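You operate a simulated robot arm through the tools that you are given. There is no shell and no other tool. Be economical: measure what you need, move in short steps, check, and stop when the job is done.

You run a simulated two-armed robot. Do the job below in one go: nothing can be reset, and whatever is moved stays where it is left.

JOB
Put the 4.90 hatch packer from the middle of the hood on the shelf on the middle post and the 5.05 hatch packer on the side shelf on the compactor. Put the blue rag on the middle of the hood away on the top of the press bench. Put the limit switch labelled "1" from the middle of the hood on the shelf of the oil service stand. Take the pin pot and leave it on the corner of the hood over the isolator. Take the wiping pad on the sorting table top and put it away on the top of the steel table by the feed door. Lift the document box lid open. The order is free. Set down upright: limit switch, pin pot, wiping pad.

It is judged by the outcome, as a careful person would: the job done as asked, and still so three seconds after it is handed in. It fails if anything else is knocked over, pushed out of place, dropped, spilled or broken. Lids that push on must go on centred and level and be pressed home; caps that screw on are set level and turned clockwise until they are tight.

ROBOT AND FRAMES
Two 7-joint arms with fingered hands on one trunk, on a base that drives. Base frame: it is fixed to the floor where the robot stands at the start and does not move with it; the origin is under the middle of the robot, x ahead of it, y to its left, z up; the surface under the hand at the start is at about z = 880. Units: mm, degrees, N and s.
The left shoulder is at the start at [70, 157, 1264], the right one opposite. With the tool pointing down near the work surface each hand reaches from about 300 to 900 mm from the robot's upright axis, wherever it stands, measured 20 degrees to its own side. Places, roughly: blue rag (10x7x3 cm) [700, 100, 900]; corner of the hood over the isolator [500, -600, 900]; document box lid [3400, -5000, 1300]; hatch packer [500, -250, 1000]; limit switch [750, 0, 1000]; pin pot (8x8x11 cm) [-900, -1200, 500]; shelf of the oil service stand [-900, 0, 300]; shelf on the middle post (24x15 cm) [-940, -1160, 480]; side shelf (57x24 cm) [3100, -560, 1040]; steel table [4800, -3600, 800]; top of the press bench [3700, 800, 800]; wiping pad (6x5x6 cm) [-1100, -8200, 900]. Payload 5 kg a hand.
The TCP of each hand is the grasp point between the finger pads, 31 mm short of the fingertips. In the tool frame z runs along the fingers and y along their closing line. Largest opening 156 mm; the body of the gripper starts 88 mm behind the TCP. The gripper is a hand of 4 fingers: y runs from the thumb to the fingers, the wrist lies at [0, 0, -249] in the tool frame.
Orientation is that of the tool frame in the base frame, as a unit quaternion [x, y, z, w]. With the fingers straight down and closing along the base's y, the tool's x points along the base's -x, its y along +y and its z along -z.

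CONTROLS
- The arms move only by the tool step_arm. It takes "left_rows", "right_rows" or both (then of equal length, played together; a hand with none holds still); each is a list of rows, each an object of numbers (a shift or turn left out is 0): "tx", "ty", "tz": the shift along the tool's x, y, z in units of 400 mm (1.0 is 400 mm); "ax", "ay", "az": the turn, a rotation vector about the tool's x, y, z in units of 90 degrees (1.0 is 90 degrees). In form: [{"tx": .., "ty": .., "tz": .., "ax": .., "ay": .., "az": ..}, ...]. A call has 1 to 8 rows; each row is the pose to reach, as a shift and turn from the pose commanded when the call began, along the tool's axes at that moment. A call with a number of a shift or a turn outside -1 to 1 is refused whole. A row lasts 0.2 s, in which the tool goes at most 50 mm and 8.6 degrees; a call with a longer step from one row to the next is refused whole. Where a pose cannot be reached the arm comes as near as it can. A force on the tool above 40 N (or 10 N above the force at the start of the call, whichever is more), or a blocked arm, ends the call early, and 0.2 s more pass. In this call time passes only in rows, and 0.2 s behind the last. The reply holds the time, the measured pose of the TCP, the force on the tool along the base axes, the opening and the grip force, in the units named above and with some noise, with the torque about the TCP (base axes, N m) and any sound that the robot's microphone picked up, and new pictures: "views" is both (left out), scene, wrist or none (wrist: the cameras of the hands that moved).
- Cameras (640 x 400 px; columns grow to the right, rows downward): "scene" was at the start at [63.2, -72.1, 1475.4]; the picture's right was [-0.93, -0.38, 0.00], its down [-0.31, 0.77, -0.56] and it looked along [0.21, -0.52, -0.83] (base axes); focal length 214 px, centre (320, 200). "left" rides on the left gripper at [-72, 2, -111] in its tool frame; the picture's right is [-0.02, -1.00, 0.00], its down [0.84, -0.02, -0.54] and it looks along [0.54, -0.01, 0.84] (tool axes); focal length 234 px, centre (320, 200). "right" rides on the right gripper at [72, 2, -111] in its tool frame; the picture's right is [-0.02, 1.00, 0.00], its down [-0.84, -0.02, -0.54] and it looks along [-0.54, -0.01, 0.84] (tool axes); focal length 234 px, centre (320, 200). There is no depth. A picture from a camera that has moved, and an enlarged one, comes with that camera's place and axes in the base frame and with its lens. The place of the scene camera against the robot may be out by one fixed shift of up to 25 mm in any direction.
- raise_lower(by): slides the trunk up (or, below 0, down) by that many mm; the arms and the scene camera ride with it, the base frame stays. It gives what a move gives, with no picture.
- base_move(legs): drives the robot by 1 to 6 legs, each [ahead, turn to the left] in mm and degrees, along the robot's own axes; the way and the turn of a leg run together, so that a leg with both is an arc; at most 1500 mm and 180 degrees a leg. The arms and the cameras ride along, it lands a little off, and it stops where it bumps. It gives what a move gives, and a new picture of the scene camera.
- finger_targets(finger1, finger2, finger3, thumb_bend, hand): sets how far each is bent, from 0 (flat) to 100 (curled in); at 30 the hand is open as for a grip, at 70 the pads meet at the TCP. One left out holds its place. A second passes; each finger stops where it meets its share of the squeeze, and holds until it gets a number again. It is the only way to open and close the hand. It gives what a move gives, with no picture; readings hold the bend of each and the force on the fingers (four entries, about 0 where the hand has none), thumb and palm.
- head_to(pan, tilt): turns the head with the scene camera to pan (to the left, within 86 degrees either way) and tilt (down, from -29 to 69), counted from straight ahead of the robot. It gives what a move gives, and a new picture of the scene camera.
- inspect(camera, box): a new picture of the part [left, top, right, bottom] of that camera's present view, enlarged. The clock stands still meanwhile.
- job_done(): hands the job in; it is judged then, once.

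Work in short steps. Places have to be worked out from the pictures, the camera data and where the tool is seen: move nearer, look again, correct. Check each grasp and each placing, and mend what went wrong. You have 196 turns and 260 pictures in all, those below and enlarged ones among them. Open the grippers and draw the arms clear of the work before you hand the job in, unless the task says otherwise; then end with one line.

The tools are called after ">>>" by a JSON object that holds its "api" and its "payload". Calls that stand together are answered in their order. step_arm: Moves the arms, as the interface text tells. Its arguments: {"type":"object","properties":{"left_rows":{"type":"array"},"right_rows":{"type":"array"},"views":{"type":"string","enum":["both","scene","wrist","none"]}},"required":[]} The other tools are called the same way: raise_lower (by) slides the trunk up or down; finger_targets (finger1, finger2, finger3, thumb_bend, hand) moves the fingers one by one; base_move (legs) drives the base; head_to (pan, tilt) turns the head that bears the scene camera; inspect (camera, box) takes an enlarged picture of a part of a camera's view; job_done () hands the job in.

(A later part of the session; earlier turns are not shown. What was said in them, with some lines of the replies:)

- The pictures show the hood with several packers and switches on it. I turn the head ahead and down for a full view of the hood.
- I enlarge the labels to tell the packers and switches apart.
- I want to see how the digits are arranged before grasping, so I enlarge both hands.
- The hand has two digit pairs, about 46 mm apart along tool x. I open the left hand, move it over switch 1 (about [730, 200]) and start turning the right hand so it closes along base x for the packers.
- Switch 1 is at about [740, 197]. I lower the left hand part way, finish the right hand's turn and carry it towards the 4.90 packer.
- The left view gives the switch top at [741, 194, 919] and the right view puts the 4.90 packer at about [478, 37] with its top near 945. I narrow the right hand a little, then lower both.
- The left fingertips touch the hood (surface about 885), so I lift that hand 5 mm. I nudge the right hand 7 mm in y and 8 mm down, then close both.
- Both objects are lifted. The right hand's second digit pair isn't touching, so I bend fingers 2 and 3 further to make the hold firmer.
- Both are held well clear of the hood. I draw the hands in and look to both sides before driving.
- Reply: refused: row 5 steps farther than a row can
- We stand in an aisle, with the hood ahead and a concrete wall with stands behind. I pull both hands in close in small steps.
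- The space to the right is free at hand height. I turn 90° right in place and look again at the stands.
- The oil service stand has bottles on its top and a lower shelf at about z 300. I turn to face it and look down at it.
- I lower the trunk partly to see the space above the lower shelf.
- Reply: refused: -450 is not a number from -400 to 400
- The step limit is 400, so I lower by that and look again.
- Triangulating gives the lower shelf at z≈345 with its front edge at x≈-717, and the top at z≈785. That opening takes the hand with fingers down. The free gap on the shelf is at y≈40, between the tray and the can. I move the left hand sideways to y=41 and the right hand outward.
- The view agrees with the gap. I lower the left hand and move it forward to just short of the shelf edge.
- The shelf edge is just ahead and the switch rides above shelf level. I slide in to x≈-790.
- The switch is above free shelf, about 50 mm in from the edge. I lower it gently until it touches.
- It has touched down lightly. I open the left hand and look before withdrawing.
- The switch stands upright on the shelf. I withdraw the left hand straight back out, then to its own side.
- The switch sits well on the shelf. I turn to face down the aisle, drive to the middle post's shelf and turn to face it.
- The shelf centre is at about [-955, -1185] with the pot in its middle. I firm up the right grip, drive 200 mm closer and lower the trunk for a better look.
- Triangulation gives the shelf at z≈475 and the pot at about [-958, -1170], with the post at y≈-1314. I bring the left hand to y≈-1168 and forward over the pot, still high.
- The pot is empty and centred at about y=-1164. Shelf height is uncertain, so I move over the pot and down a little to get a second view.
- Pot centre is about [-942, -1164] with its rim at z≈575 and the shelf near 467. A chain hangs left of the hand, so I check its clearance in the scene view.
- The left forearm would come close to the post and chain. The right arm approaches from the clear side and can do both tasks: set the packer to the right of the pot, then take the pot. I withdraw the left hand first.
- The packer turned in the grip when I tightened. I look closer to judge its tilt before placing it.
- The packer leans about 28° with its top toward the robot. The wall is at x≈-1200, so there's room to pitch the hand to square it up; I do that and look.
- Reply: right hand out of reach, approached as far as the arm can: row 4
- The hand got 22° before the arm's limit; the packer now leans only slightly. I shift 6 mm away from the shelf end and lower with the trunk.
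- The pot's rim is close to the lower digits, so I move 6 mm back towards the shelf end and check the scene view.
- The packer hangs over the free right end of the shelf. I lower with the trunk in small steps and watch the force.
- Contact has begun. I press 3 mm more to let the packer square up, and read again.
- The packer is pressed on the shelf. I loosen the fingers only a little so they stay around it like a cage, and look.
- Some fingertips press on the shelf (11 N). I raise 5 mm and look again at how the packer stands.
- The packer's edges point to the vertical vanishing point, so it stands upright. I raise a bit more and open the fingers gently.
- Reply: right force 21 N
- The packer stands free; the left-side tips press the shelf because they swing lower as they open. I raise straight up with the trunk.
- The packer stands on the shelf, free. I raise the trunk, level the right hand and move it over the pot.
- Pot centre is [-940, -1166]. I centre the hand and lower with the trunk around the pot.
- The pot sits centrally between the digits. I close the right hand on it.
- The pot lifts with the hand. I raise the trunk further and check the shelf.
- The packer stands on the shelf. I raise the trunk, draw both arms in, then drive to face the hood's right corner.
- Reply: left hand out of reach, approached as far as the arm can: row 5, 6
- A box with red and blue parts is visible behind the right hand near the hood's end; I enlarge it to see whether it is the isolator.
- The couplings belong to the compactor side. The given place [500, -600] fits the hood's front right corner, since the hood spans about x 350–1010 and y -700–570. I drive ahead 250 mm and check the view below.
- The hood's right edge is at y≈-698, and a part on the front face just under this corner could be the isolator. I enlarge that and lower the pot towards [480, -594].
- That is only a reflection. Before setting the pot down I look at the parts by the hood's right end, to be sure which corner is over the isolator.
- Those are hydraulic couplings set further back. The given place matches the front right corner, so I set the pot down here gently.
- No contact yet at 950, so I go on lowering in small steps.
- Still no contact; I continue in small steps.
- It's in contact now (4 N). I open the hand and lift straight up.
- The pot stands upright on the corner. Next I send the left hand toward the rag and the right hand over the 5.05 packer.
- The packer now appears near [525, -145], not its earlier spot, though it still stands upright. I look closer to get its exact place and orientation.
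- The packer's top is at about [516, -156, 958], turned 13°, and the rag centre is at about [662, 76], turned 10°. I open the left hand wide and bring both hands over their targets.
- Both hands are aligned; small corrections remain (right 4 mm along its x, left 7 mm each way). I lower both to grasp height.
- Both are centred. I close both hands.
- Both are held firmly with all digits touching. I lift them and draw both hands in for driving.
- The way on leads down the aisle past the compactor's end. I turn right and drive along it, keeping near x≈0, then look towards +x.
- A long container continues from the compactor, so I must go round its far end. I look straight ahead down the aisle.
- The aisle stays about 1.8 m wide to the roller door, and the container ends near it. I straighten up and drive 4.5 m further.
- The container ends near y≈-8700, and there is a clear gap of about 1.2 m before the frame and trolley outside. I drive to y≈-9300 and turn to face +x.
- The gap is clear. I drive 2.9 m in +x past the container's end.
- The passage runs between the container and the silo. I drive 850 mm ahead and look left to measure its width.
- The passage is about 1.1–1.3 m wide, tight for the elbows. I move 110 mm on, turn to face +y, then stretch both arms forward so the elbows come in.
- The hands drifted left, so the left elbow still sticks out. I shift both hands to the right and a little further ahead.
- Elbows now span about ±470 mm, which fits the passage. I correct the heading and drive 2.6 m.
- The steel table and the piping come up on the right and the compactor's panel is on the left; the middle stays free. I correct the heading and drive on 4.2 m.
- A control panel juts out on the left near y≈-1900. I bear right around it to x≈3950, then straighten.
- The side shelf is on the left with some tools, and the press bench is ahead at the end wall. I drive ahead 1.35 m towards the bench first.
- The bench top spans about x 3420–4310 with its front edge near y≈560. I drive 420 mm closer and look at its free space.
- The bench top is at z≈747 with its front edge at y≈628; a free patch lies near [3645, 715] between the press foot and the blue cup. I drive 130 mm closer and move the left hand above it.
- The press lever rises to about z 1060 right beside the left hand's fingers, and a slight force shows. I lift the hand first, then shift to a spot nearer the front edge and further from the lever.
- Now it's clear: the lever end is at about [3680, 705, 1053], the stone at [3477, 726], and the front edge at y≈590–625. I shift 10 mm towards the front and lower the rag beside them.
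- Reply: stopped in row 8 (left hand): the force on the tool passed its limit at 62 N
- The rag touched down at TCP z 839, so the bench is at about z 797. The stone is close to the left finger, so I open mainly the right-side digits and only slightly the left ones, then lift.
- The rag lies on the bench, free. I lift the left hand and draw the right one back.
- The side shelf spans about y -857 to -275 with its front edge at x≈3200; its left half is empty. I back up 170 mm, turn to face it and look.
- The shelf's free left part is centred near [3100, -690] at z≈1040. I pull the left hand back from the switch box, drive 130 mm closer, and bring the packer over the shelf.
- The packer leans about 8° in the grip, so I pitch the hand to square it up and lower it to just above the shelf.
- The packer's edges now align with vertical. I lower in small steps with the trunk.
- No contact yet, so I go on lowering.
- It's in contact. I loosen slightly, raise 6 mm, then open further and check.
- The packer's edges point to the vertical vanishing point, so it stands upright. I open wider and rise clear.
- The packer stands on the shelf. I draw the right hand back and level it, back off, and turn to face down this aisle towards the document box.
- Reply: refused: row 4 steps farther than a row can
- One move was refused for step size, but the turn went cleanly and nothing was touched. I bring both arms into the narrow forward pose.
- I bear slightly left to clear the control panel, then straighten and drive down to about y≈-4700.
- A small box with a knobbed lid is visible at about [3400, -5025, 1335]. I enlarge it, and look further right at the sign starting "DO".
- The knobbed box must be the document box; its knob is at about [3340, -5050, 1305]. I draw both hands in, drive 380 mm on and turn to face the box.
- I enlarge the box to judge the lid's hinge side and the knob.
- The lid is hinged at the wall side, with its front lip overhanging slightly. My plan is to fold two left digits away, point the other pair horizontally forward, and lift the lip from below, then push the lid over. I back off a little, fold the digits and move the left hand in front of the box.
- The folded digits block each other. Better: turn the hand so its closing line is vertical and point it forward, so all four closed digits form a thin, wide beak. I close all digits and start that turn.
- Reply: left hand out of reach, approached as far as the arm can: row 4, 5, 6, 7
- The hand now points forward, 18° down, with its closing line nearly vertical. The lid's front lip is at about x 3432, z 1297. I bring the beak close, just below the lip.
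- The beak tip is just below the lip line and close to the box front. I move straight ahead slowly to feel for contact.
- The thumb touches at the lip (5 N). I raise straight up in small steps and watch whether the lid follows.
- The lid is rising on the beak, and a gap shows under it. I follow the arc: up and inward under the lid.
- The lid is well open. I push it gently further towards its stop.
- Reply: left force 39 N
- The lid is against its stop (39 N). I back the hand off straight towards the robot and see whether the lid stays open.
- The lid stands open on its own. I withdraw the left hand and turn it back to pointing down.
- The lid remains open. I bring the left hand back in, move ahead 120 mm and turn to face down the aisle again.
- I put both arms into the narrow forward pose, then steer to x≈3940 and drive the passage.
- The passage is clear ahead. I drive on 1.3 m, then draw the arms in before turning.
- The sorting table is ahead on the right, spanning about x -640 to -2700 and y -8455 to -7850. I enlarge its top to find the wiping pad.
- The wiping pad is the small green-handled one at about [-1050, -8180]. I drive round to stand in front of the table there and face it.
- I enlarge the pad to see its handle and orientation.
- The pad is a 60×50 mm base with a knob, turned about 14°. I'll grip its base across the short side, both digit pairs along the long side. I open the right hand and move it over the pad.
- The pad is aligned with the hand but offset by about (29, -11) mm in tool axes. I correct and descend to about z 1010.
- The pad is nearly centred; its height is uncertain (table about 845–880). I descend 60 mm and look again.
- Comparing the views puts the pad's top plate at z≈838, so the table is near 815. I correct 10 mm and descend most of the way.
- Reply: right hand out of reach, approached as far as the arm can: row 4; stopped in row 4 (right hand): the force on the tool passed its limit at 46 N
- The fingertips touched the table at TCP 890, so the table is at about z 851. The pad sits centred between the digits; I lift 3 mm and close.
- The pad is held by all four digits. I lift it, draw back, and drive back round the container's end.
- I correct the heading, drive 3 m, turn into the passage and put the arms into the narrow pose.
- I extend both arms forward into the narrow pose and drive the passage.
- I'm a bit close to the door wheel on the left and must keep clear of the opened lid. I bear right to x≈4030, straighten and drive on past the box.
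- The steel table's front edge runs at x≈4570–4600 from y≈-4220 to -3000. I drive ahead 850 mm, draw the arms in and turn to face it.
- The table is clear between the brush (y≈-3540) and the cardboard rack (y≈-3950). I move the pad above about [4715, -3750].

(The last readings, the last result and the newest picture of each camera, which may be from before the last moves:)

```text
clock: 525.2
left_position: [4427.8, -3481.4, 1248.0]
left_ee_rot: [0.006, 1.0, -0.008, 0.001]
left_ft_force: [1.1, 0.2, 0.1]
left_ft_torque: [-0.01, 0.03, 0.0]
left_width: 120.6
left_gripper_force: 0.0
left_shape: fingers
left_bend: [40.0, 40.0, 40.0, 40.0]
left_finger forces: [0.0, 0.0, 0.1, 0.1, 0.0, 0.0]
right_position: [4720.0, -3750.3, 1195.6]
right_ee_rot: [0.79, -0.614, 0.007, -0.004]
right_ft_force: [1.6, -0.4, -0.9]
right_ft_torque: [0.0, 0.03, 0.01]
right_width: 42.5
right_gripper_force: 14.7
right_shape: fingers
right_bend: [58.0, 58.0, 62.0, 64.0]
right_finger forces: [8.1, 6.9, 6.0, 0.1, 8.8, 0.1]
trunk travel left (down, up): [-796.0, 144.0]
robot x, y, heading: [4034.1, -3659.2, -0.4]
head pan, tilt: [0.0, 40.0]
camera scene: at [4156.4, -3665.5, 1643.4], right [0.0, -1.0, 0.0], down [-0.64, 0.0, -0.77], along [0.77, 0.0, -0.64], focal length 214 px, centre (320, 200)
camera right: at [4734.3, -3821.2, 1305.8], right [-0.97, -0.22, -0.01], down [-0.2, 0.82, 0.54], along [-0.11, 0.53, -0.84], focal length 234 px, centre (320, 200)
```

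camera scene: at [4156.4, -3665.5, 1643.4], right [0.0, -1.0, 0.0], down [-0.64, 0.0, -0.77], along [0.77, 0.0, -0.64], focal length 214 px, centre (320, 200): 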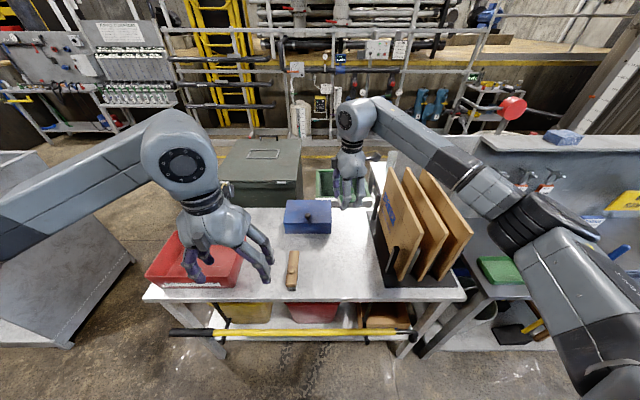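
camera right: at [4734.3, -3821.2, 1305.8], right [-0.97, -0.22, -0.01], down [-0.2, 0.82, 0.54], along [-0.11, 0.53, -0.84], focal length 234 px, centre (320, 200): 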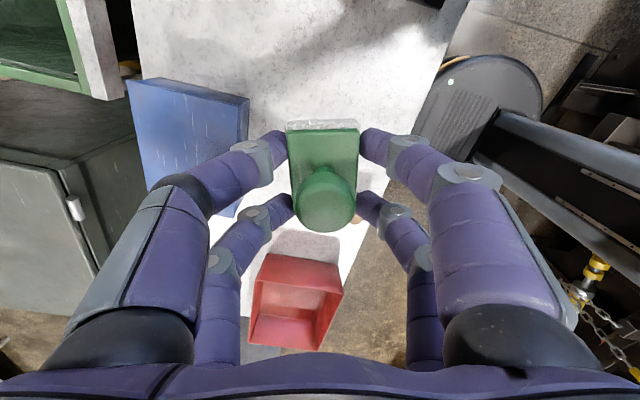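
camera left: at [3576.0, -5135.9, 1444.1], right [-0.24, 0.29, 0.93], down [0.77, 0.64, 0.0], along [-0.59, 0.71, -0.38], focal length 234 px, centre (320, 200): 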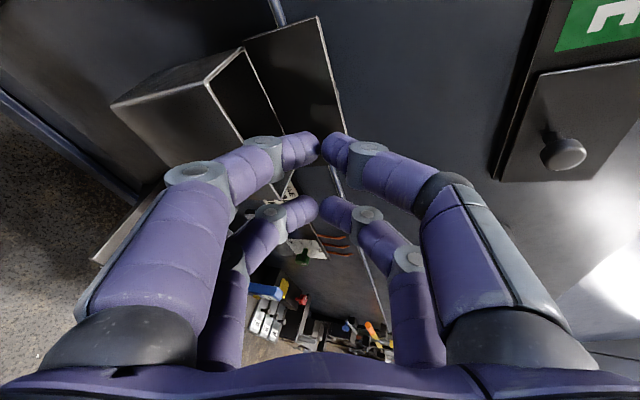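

The cardboard rack is tall (to about z 1200) and the forearm would come near it. I shift the pad to y≈-3645, away from the rack and still clear of the brush, then start down.

>>> {"api": "step_arm", "payload": {"right_rows": [{"tx": -0.1, "ty": 0.011}, {"tx": -0.2, "ty": 0.022}, {"tx": -0.279, "ty": 0.032}, {"tx": -0.279, "ty": 0.032, "tz": 0.1}, {"tx": -0.279, "ty": 0.032, "tz": 0.2}, {"tx": -0.279, "ty": 0.032, "tz": 0.3}, {"tx": -0.279, "ty": 0.032, "tz": 0.4}], "views": "both"}}

```text
clock: 526.8
left_position: [4426.2, -3483.7, 1247.3]
left_ee_rot: [0.006, 1.0, -0.008, 0.001]
left_ft_force: [0.0, 0.1, 0.2]
left_ft_torque: [0.02, 0.0, 0.03]
left_width: 120.7
left_gripper_force: 0.1
left_shape: fingers
left_bend: [40.0, 40.0, 40.0, 40.0]
left_finger forces: [0.0, 0.1, 0.0, 0.1, 0.0, 0.0]
right_position: [4677.3, -3646.7, 1036.0]
right_ee_rot: [0.79, -0.613, 0.007, -0.006]
right_ft_force: [0.3, -0.6, -0.3]
right_ft_torque: [0.04, 0.06, 0.01]
right_width: 42.2
right_gripper_force: 14.6
right_shape: fingers
right_bend: [58.0, 58.0, 62.0, 64.0]
right_finger forces: [8.0, 6.8, 6.0, 0.0, 8.9, 0.0]
trunk travel left (down, up): [-796.0, 144.0]
robot x, y, heading: [4029.9, -3660.0, -0.3]
head pan, tilt: [0.0, 40.0]
camera scene: at [4155.3, -3668.1, 1643.6], right [0.0, -1.0, 0.0], down [-0.64, 0.0, -0.77], along [0.77, 0.0, -0.64], focal length 214 px, centre (320, 200)
camera right: at [4692.1, -3718.1, 1147.3], right [-0.97, -0.22, -0.02], down [-0.2, 0.82, 0.54], along [-0.11, 0.53, -0.84], focal length 234 px, centre (320, 200)
```

scene: 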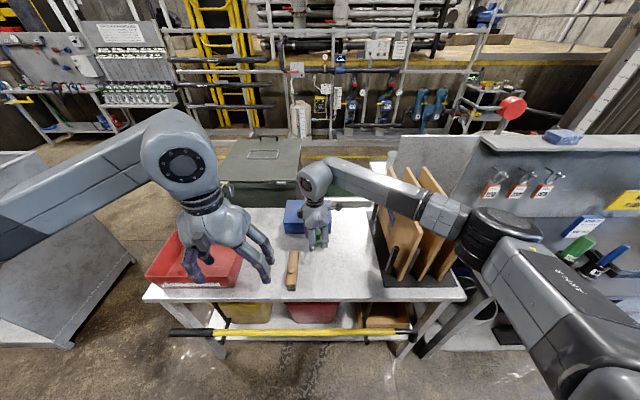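
right: 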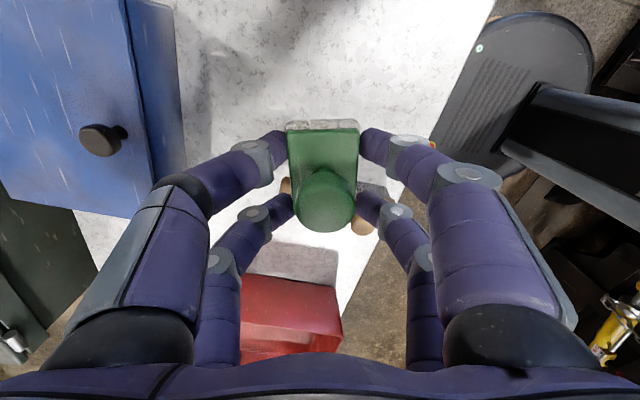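

The brush and blue box are clear of this spot. To give the forearm more room from the rack I move 35 mm nearer the table's front, then descend further and check.

>>> {"api": "step_arm", "payload": {"right_rows": [{"tx": -0.022, "ty": 0.085}, {"tx": -0.022, "ty": 0.085, "tz": 0.1}, {"tx": -0.022, "ty": 0.085, "tz": 0.2}], "views": "scene"}}

>>> {"api": "inspect", "payload": {"camera": "scene", "box": [270, 140, 540, 310]}}

```text
clock: 527.6
left_position: [4425.5, -3482.5, 1249.0]
left_ee_rot: [0.006, 1.0, -0.007, 0.001]
left_ft_force: [0.5, 0.2, -0.1]
left_ft_torque: [-0.03, 0.0, -0.01]
left_width: 120.5
left_gripper_force: 0.0
left_shape: fingers
left_bend: [40.0, 40.0, 40.0, 40.0]
left_finger forces: [0.0, 0.0, 0.0, 0.1, 0.1, 0.0]
right_position: [4646.3, -3644.6, 956.1]
right_ee_rot: [0.79, -0.613, 0.007, -0.005]
right_ft_force: [0.6, -0.1, -1.7]
right_ft_torque: [0.01, 0.05, -0.02]
right_width: 42.3
right_gripper_force: 14.8
right_shape: fingers
right_bend: [58.0, 58.0, 62.0, 64.0]
right_finger forces: [8.1, 6.8, 5.9, 0.1, 8.8, 0.0]
trunk travel left (down, up): [-796.0, 144.0]
robot x, y, heading: [4033.0, -3661.2, -0.2]
head pan, tilt: [0.0, 40.0]
camera scene: at [4156.1, -3666.7, 1643.5], right [0.0, -1.0, 0.0], down [-0.64, 0.0, -0.77], along [0.77, 0.0, -0.64], focal length 214 px, centre (320, 200)
```

scene: 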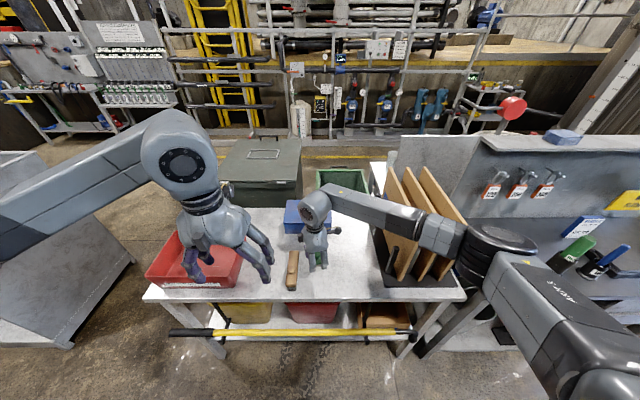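

```text
2.35 times, centred on (405, 225) of scene
camera zoom: at [4156.1, -3666.7, 1643.5], right [0.0, -1.0, 0.0], down [-0.64, 0.0, -0.77], along [0.77, 0.0, -0.64], focal length 505 px, centre (120, 141)
```

zoom: 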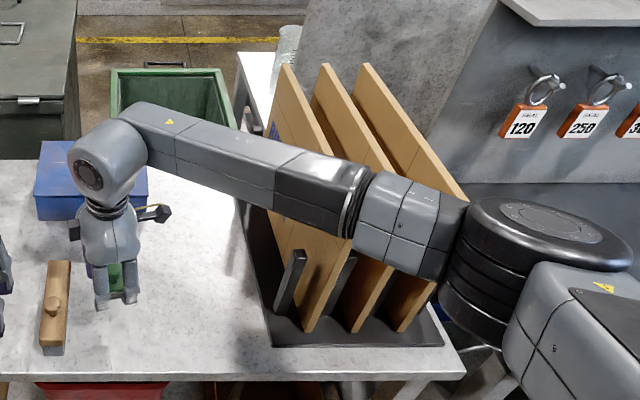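

In plan the forearm stays about 70 mm in front of the boards. I go on down, then creep to contact.

>>> {"api": "step_arm", "payload": {"right_rows": [{"tz": 0.1}, {"tz": 0.17}, {"tz": 0.19}, {"tz": 0.21}], "views": "wrist"}}

```text
clock: 528.5
left_position: [4424.2, -3483.9, 1249.2]
left_ee_rot: [0.006, 1.0, -0.006, 0.003]
left_ft_force: [0.4, 0.2, -0.2]
left_ft_torque: [-0.01, 0.05, 0.03]
left_width: 120.5
left_gripper_force: 0.0
left_shape: fingers
left_bend: [40.0, 40.0, 40.0, 40.0]
left_finger forces: [0.0, 0.0, 0.0, 0.1, 0.0, 0.0]
right_position: [4646.2, -3645.1, 887.8]
right_ee_rot: [0.789, -0.614, 0.008, -0.01]
right_ft_force: [-7.9, -9.5, 32.5]
right_ft_torque: [-0.74, 1.38, 0.23]
right_width: 42.3
right_gripper_force: 27.6
right_shape: fingers
right_bend: [56.0, 56.0, 62.0, 65.0]
right_finger forces: [21.5, 21.9, 4.8, 0.0, 7.5, 0.0]
trunk travel left (down, up): [-796.0, 144.0]
robot x, y, heading: [4030.5, -3657.7, -0.4]
head pan, tilt: [0.0, 40.0]
stopped in row 4 (right hand): the force on the tool passed its limit at 46 N (the readings are from after the stop); the commanded pose is now the measured one
camera right: at [4660.5, -3717.0, 998.9], right [-0.97, -0.22, -0.02], down [-0.2, 0.81, 0.55], along [-0.1, 0.54, -0.84], focal length 234 px, centre (320, 200)
```

right: 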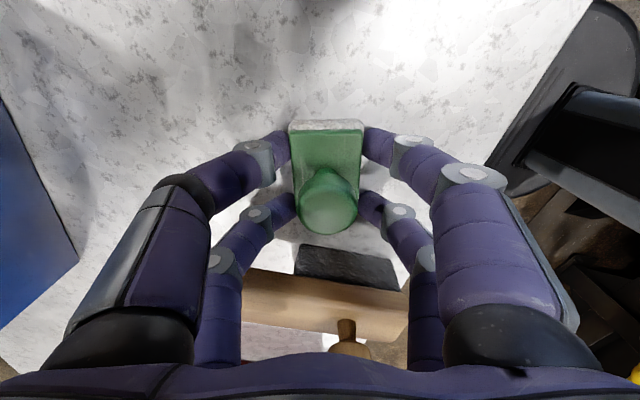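

The pad is on the table (table at z≈850). I ease off the pressure and open the hand moderately.

>>> {"api": "step_arm", "payload": {"right_rows": [{"tz": -0.006}], "views": "none"}}

>>> {"api": "finger_targets", "payload": {"hand": "right", "finger1": 46, "finger2": 46, "finger3": 48, "thumb_bend": 50}}

>>> {"api": "step_arm", "payload": {"right_rows": [{"tz": -0.05}, {"tz": -0.15}, {"tz": -0.25}], "views": "wrist"}}

```text
clock: 528.9
left_position: [4421.5, -3483.4, 1249.3]
left_ee_rot: [0.006, 1.0, -0.007, 0.002]
left_ft_force: [-0.6, -0.8, -0.6]
left_ft_torque: [0.01, -0.01, 0.01]
left_width: 120.6
left_gripper_force: 0.0
left_shape: fingers
left_bend: [40.0, 40.0, 40.0, 40.0]
left_finger forces: [0.0, 0.1, 0.0, 0.0, 0.0, 0.1]
right_position: [4648.5, -3644.8, 887.9]
right_ee_rot: [0.789, -0.615, 0.008, -0.011]
right_ft_force: [-3.2, -3.3, 23.5]
right_ft_torque: [-0.3, 0.94, 0.03]
right_width: 42.3
right_gripper_force: 25.9
right_shape: fingers
right_bend: [56.0, 56.0, 62.0, 65.0]
right_finger forces: [17.1, 20.1, 6.1, 0.0, 9.3, 0.0]
trunk travel left (down, up): [-796.0, 144.0]
robot x, y, heading: [4029.8, -3658.8, -0.2]
head pan, tilt: [0.0, 40.0]
```

```text
clock: 529.9
left_position: [4424.1, -3483.0, 1249.2]
left_ee_rot: [0.006, 1.0, -0.007, 0.003]
left_ft_force: [0.4, 0.0, 0.1]
left_ft_torque: [0.0, -0.02, 0.01]
left_width: 120.7
left_gripper_force: 0.1
left_shape: fingers
left_bend: [40.0, 40.0, 40.0, 40.0]
left_finger forces: [0.1, 0.0, 0.1, 0.1, 0.1, 0.0]
right_position: [4648.1, -3644.4, 887.6]
right_ee_rot: [0.789, -0.614, 0.008, -0.009]
right_ft_force: [6.3, 1.7, 23.5]
right_ft_torque: [-0.12, 0.65, -0.02]
right_width: 71.9
right_gripper_force: 11.8
right_shape: fingers
right_bend: [50.0, 50.0, 48.0, 50.0]
right_finger forces: [11.2, 12.3, 0.1, 0.1, 0.3, 0.0]
trunk travel left (down, up): [-796.0, 144.0]
robot x, y, heading: [4032.8, -3662.7, -0.3]
head pan, tilt: [0.0, 40.0]
```

```text
clock: 530.7
left_position: [4424.5, -3481.9, 1249.4]
left_ee_rot: [0.006, 1.0, -0.007, 0.002]
left_ft_force: [-0.1, -0.8, 0.3]
left_ft_torque: [0.0, -0.02, 0.0]
left_width: 120.7
left_gripper_force: 0.1
left_shape: fingers
left_bend: [40.0, 40.0, 40.0, 40.0]
left_finger forces: [0.0, 0.0, 0.0, 0.1, 0.0, 0.0]
right_position: [4646.8, -3645.6, 986.3]
right_ee_rot: [0.789, -0.614, 0.007, -0.008]
right_ft_force: [0.4, 0.6, -0.1]
right_ft_torque: [-0.02, -0.02, 0.02]
right_width: 88.5
right_gripper_force: 0.1
right_shape: fingers
right_bend: [46.0, 46.0, 48.0, 50.0]
right_finger forces: [0.0, 0.0, 0.0, 0.1, 0.0, 0.0]
trunk travel left (down, up): [-796.0, 144.0]
robot x, y, heading: [4037.8, -3658.9, -0.3]
head pan, tilt: [0.0, 40.0]
camera right: at [4659.3, -3718.7, 1096.9], right [-0.97, -0.22, -0.02], down [-0.2, 0.82, 0.54], along [-0.1, 0.53, -0.84], focal length 234 px, centre (320, 200)
```

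right: 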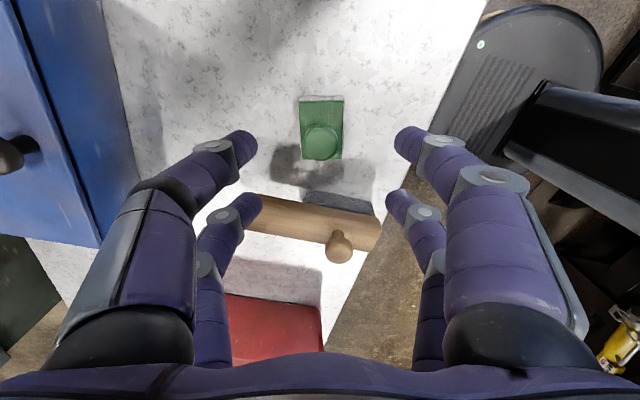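

The pad stands upright and free on the steel table. I lift the hand, draw it clear of the table, and take a last look.

>>> {"api": "step_arm", "payload": {"right_rows": [{"tz": -0.12}, {"tz": -0.24}, {"tz": -0.36}, {"tz": -0.48}, {"tz": -0.53, "ty": 0.08}, {"tz": -0.53, "ty": 0.2}, {"tz": -0.53, "ty": 0.32}, {"tz": -0.53, "ty": 0.44}], "views": "scene"}}

>>> {"api": "inspect", "payload": {"camera": "scene", "box": [240, 180, 420, 310]}}

```text
clock: 532.5
left_position: [4424.3, -3484.7, 1249.1]
left_ee_rot: [0.006, 1.0, -0.007, 0.002]
left_ft_force: [-0.3, 0.2, -0.2]
left_ft_torque: [0.02, -0.02, -0.01]
left_width: 120.7
left_gripper_force: 0.0
left_shape: fingers
left_bend: [40.0, 40.0, 40.0, 40.0]
left_finger forces: [0.0, 0.1, 0.0, 0.0, 0.0, 0.1]
right_position: [4471.8, -3692.7, 1195.4]
right_ee_rot: [0.789, -0.614, 0.008, -0.01]
right_ft_force: [-1.7, -0.1, -0.1]
right_ft_torque: [0.03, -0.06, -0.01]
right_width: 88.7
right_gripper_force: 0.2
right_shape: fingers
right_bend: [46.0, 46.0, 48.0, 50.0]
right_finger forces: [0.0, 0.0, 0.1, 0.1, 0.0, 0.0]
trunk travel left (down, up): [-796.0, 144.0]
robot x, y, heading: [4032.1, -3659.5, -0.2]
head pan, tilt: [0.0, 40.0]
camera scene: at [4152.1, -3668.7, 1643.9], right [0.0, -1.0, 0.0], down [-0.64, 0.0, -0.77], along [0.77, 0.0, -0.64], focal length 214 px, centre (320, 200)
```

scene: 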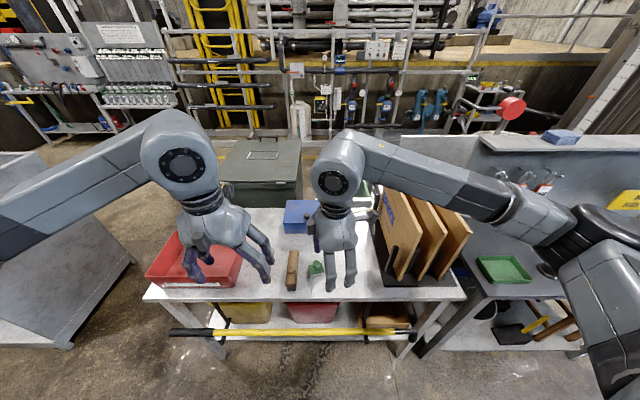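

```text
3.08 times, centred on (330, 245) of scene
camera zoom: at [4152.1, -3668.7, 1643.9], right [0.0, -1.0, 0.0], down [-0.64, 0.0, -0.77], along [0.77, 0.0, -0.64], focal length 660 px, centre (289, 62)
```

zoom: 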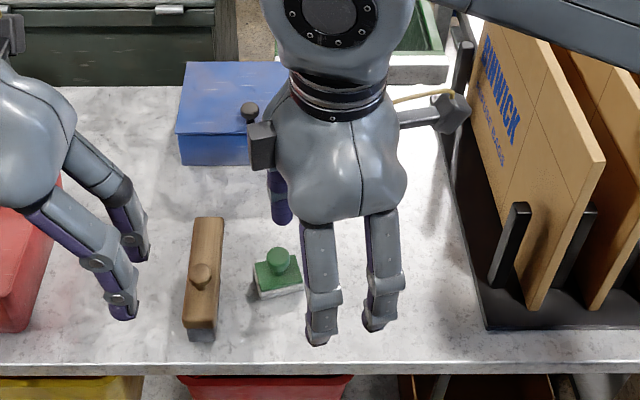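

The pad is well placed. I take one last look back at the document box lid.

>>> {"api": "head_to", "payload": {"pan": -86, "tilt": 15}}

```text
clock: 534.1
left_position: [4423.9, -3483.8, 1249.3]
left_ee_rot: [0.006, 1.0, -0.007, 0.002]
left_ft_force: [-0.4, 0.0, -0.1]
left_ft_torque: [0.0, 0.02, 0.01]
left_width: 120.4
left_gripper_force: 0.0
left_shape: fingers
left_bend: [40.0, 40.0, 40.0, 40.0]
left_finger forces: [0.0, 0.1, 0.0, 0.0, 0.1, 0.1]
right_position: [4475.2, -3691.4, 1193.1]
right_ee_rot: [0.789, -0.614, 0.008, -0.008]
right_ft_force: [-0.2, 0.2, 0.2]
right_ft_torque: [0.05, 0.01, 0.01]
right_width: 88.8
right_gripper_force: 0.0
right_shape: fingers
right_bend: [46.0, 46.0, 48.0, 50.0]
right_finger forces: [0.0, 0.0, 0.0, 0.1, 0.0, 0.1]
trunk travel left (down, up): [-796.0, 144.0]
robot x, y, heading: [4032.9, -3661.8, -0.4]
head pan, tilt: [-85.9, 15.0]
camera scene: at [4075.6, -3760.2, 1683.2], right [-1.0, -0.07, 0.0], down [-0.02, 0.26, -0.97], along [0.06, -0.96, -0.26], focal length 214 px, centre (320, 200)
```

scene: 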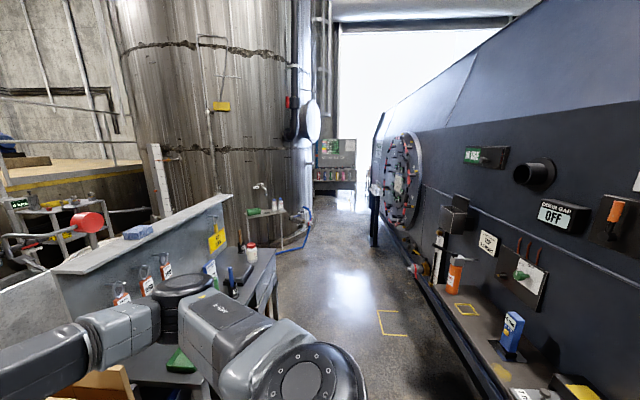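

The lid is still open (box at about (455, 215) in the picture). Both hands are empty and clear, and every item was seen in place after release, so I hand the job in.

>>> {"api": "job_done", "payload": {}}

```text
The job is handed in.
```

I finished every item and handed the job in: both packers, the rag, limit switch "1", the pin pot and the wiping pad are in their places, and the document box lid is open. I wasn't certain which hood corner is over the isolator; I saw no isolator there, so I set the pot on the front right one nearest the given point. The 5.05 packer stood about 125 mm from where I first saw it when I went to pick it up, and I don't know why.
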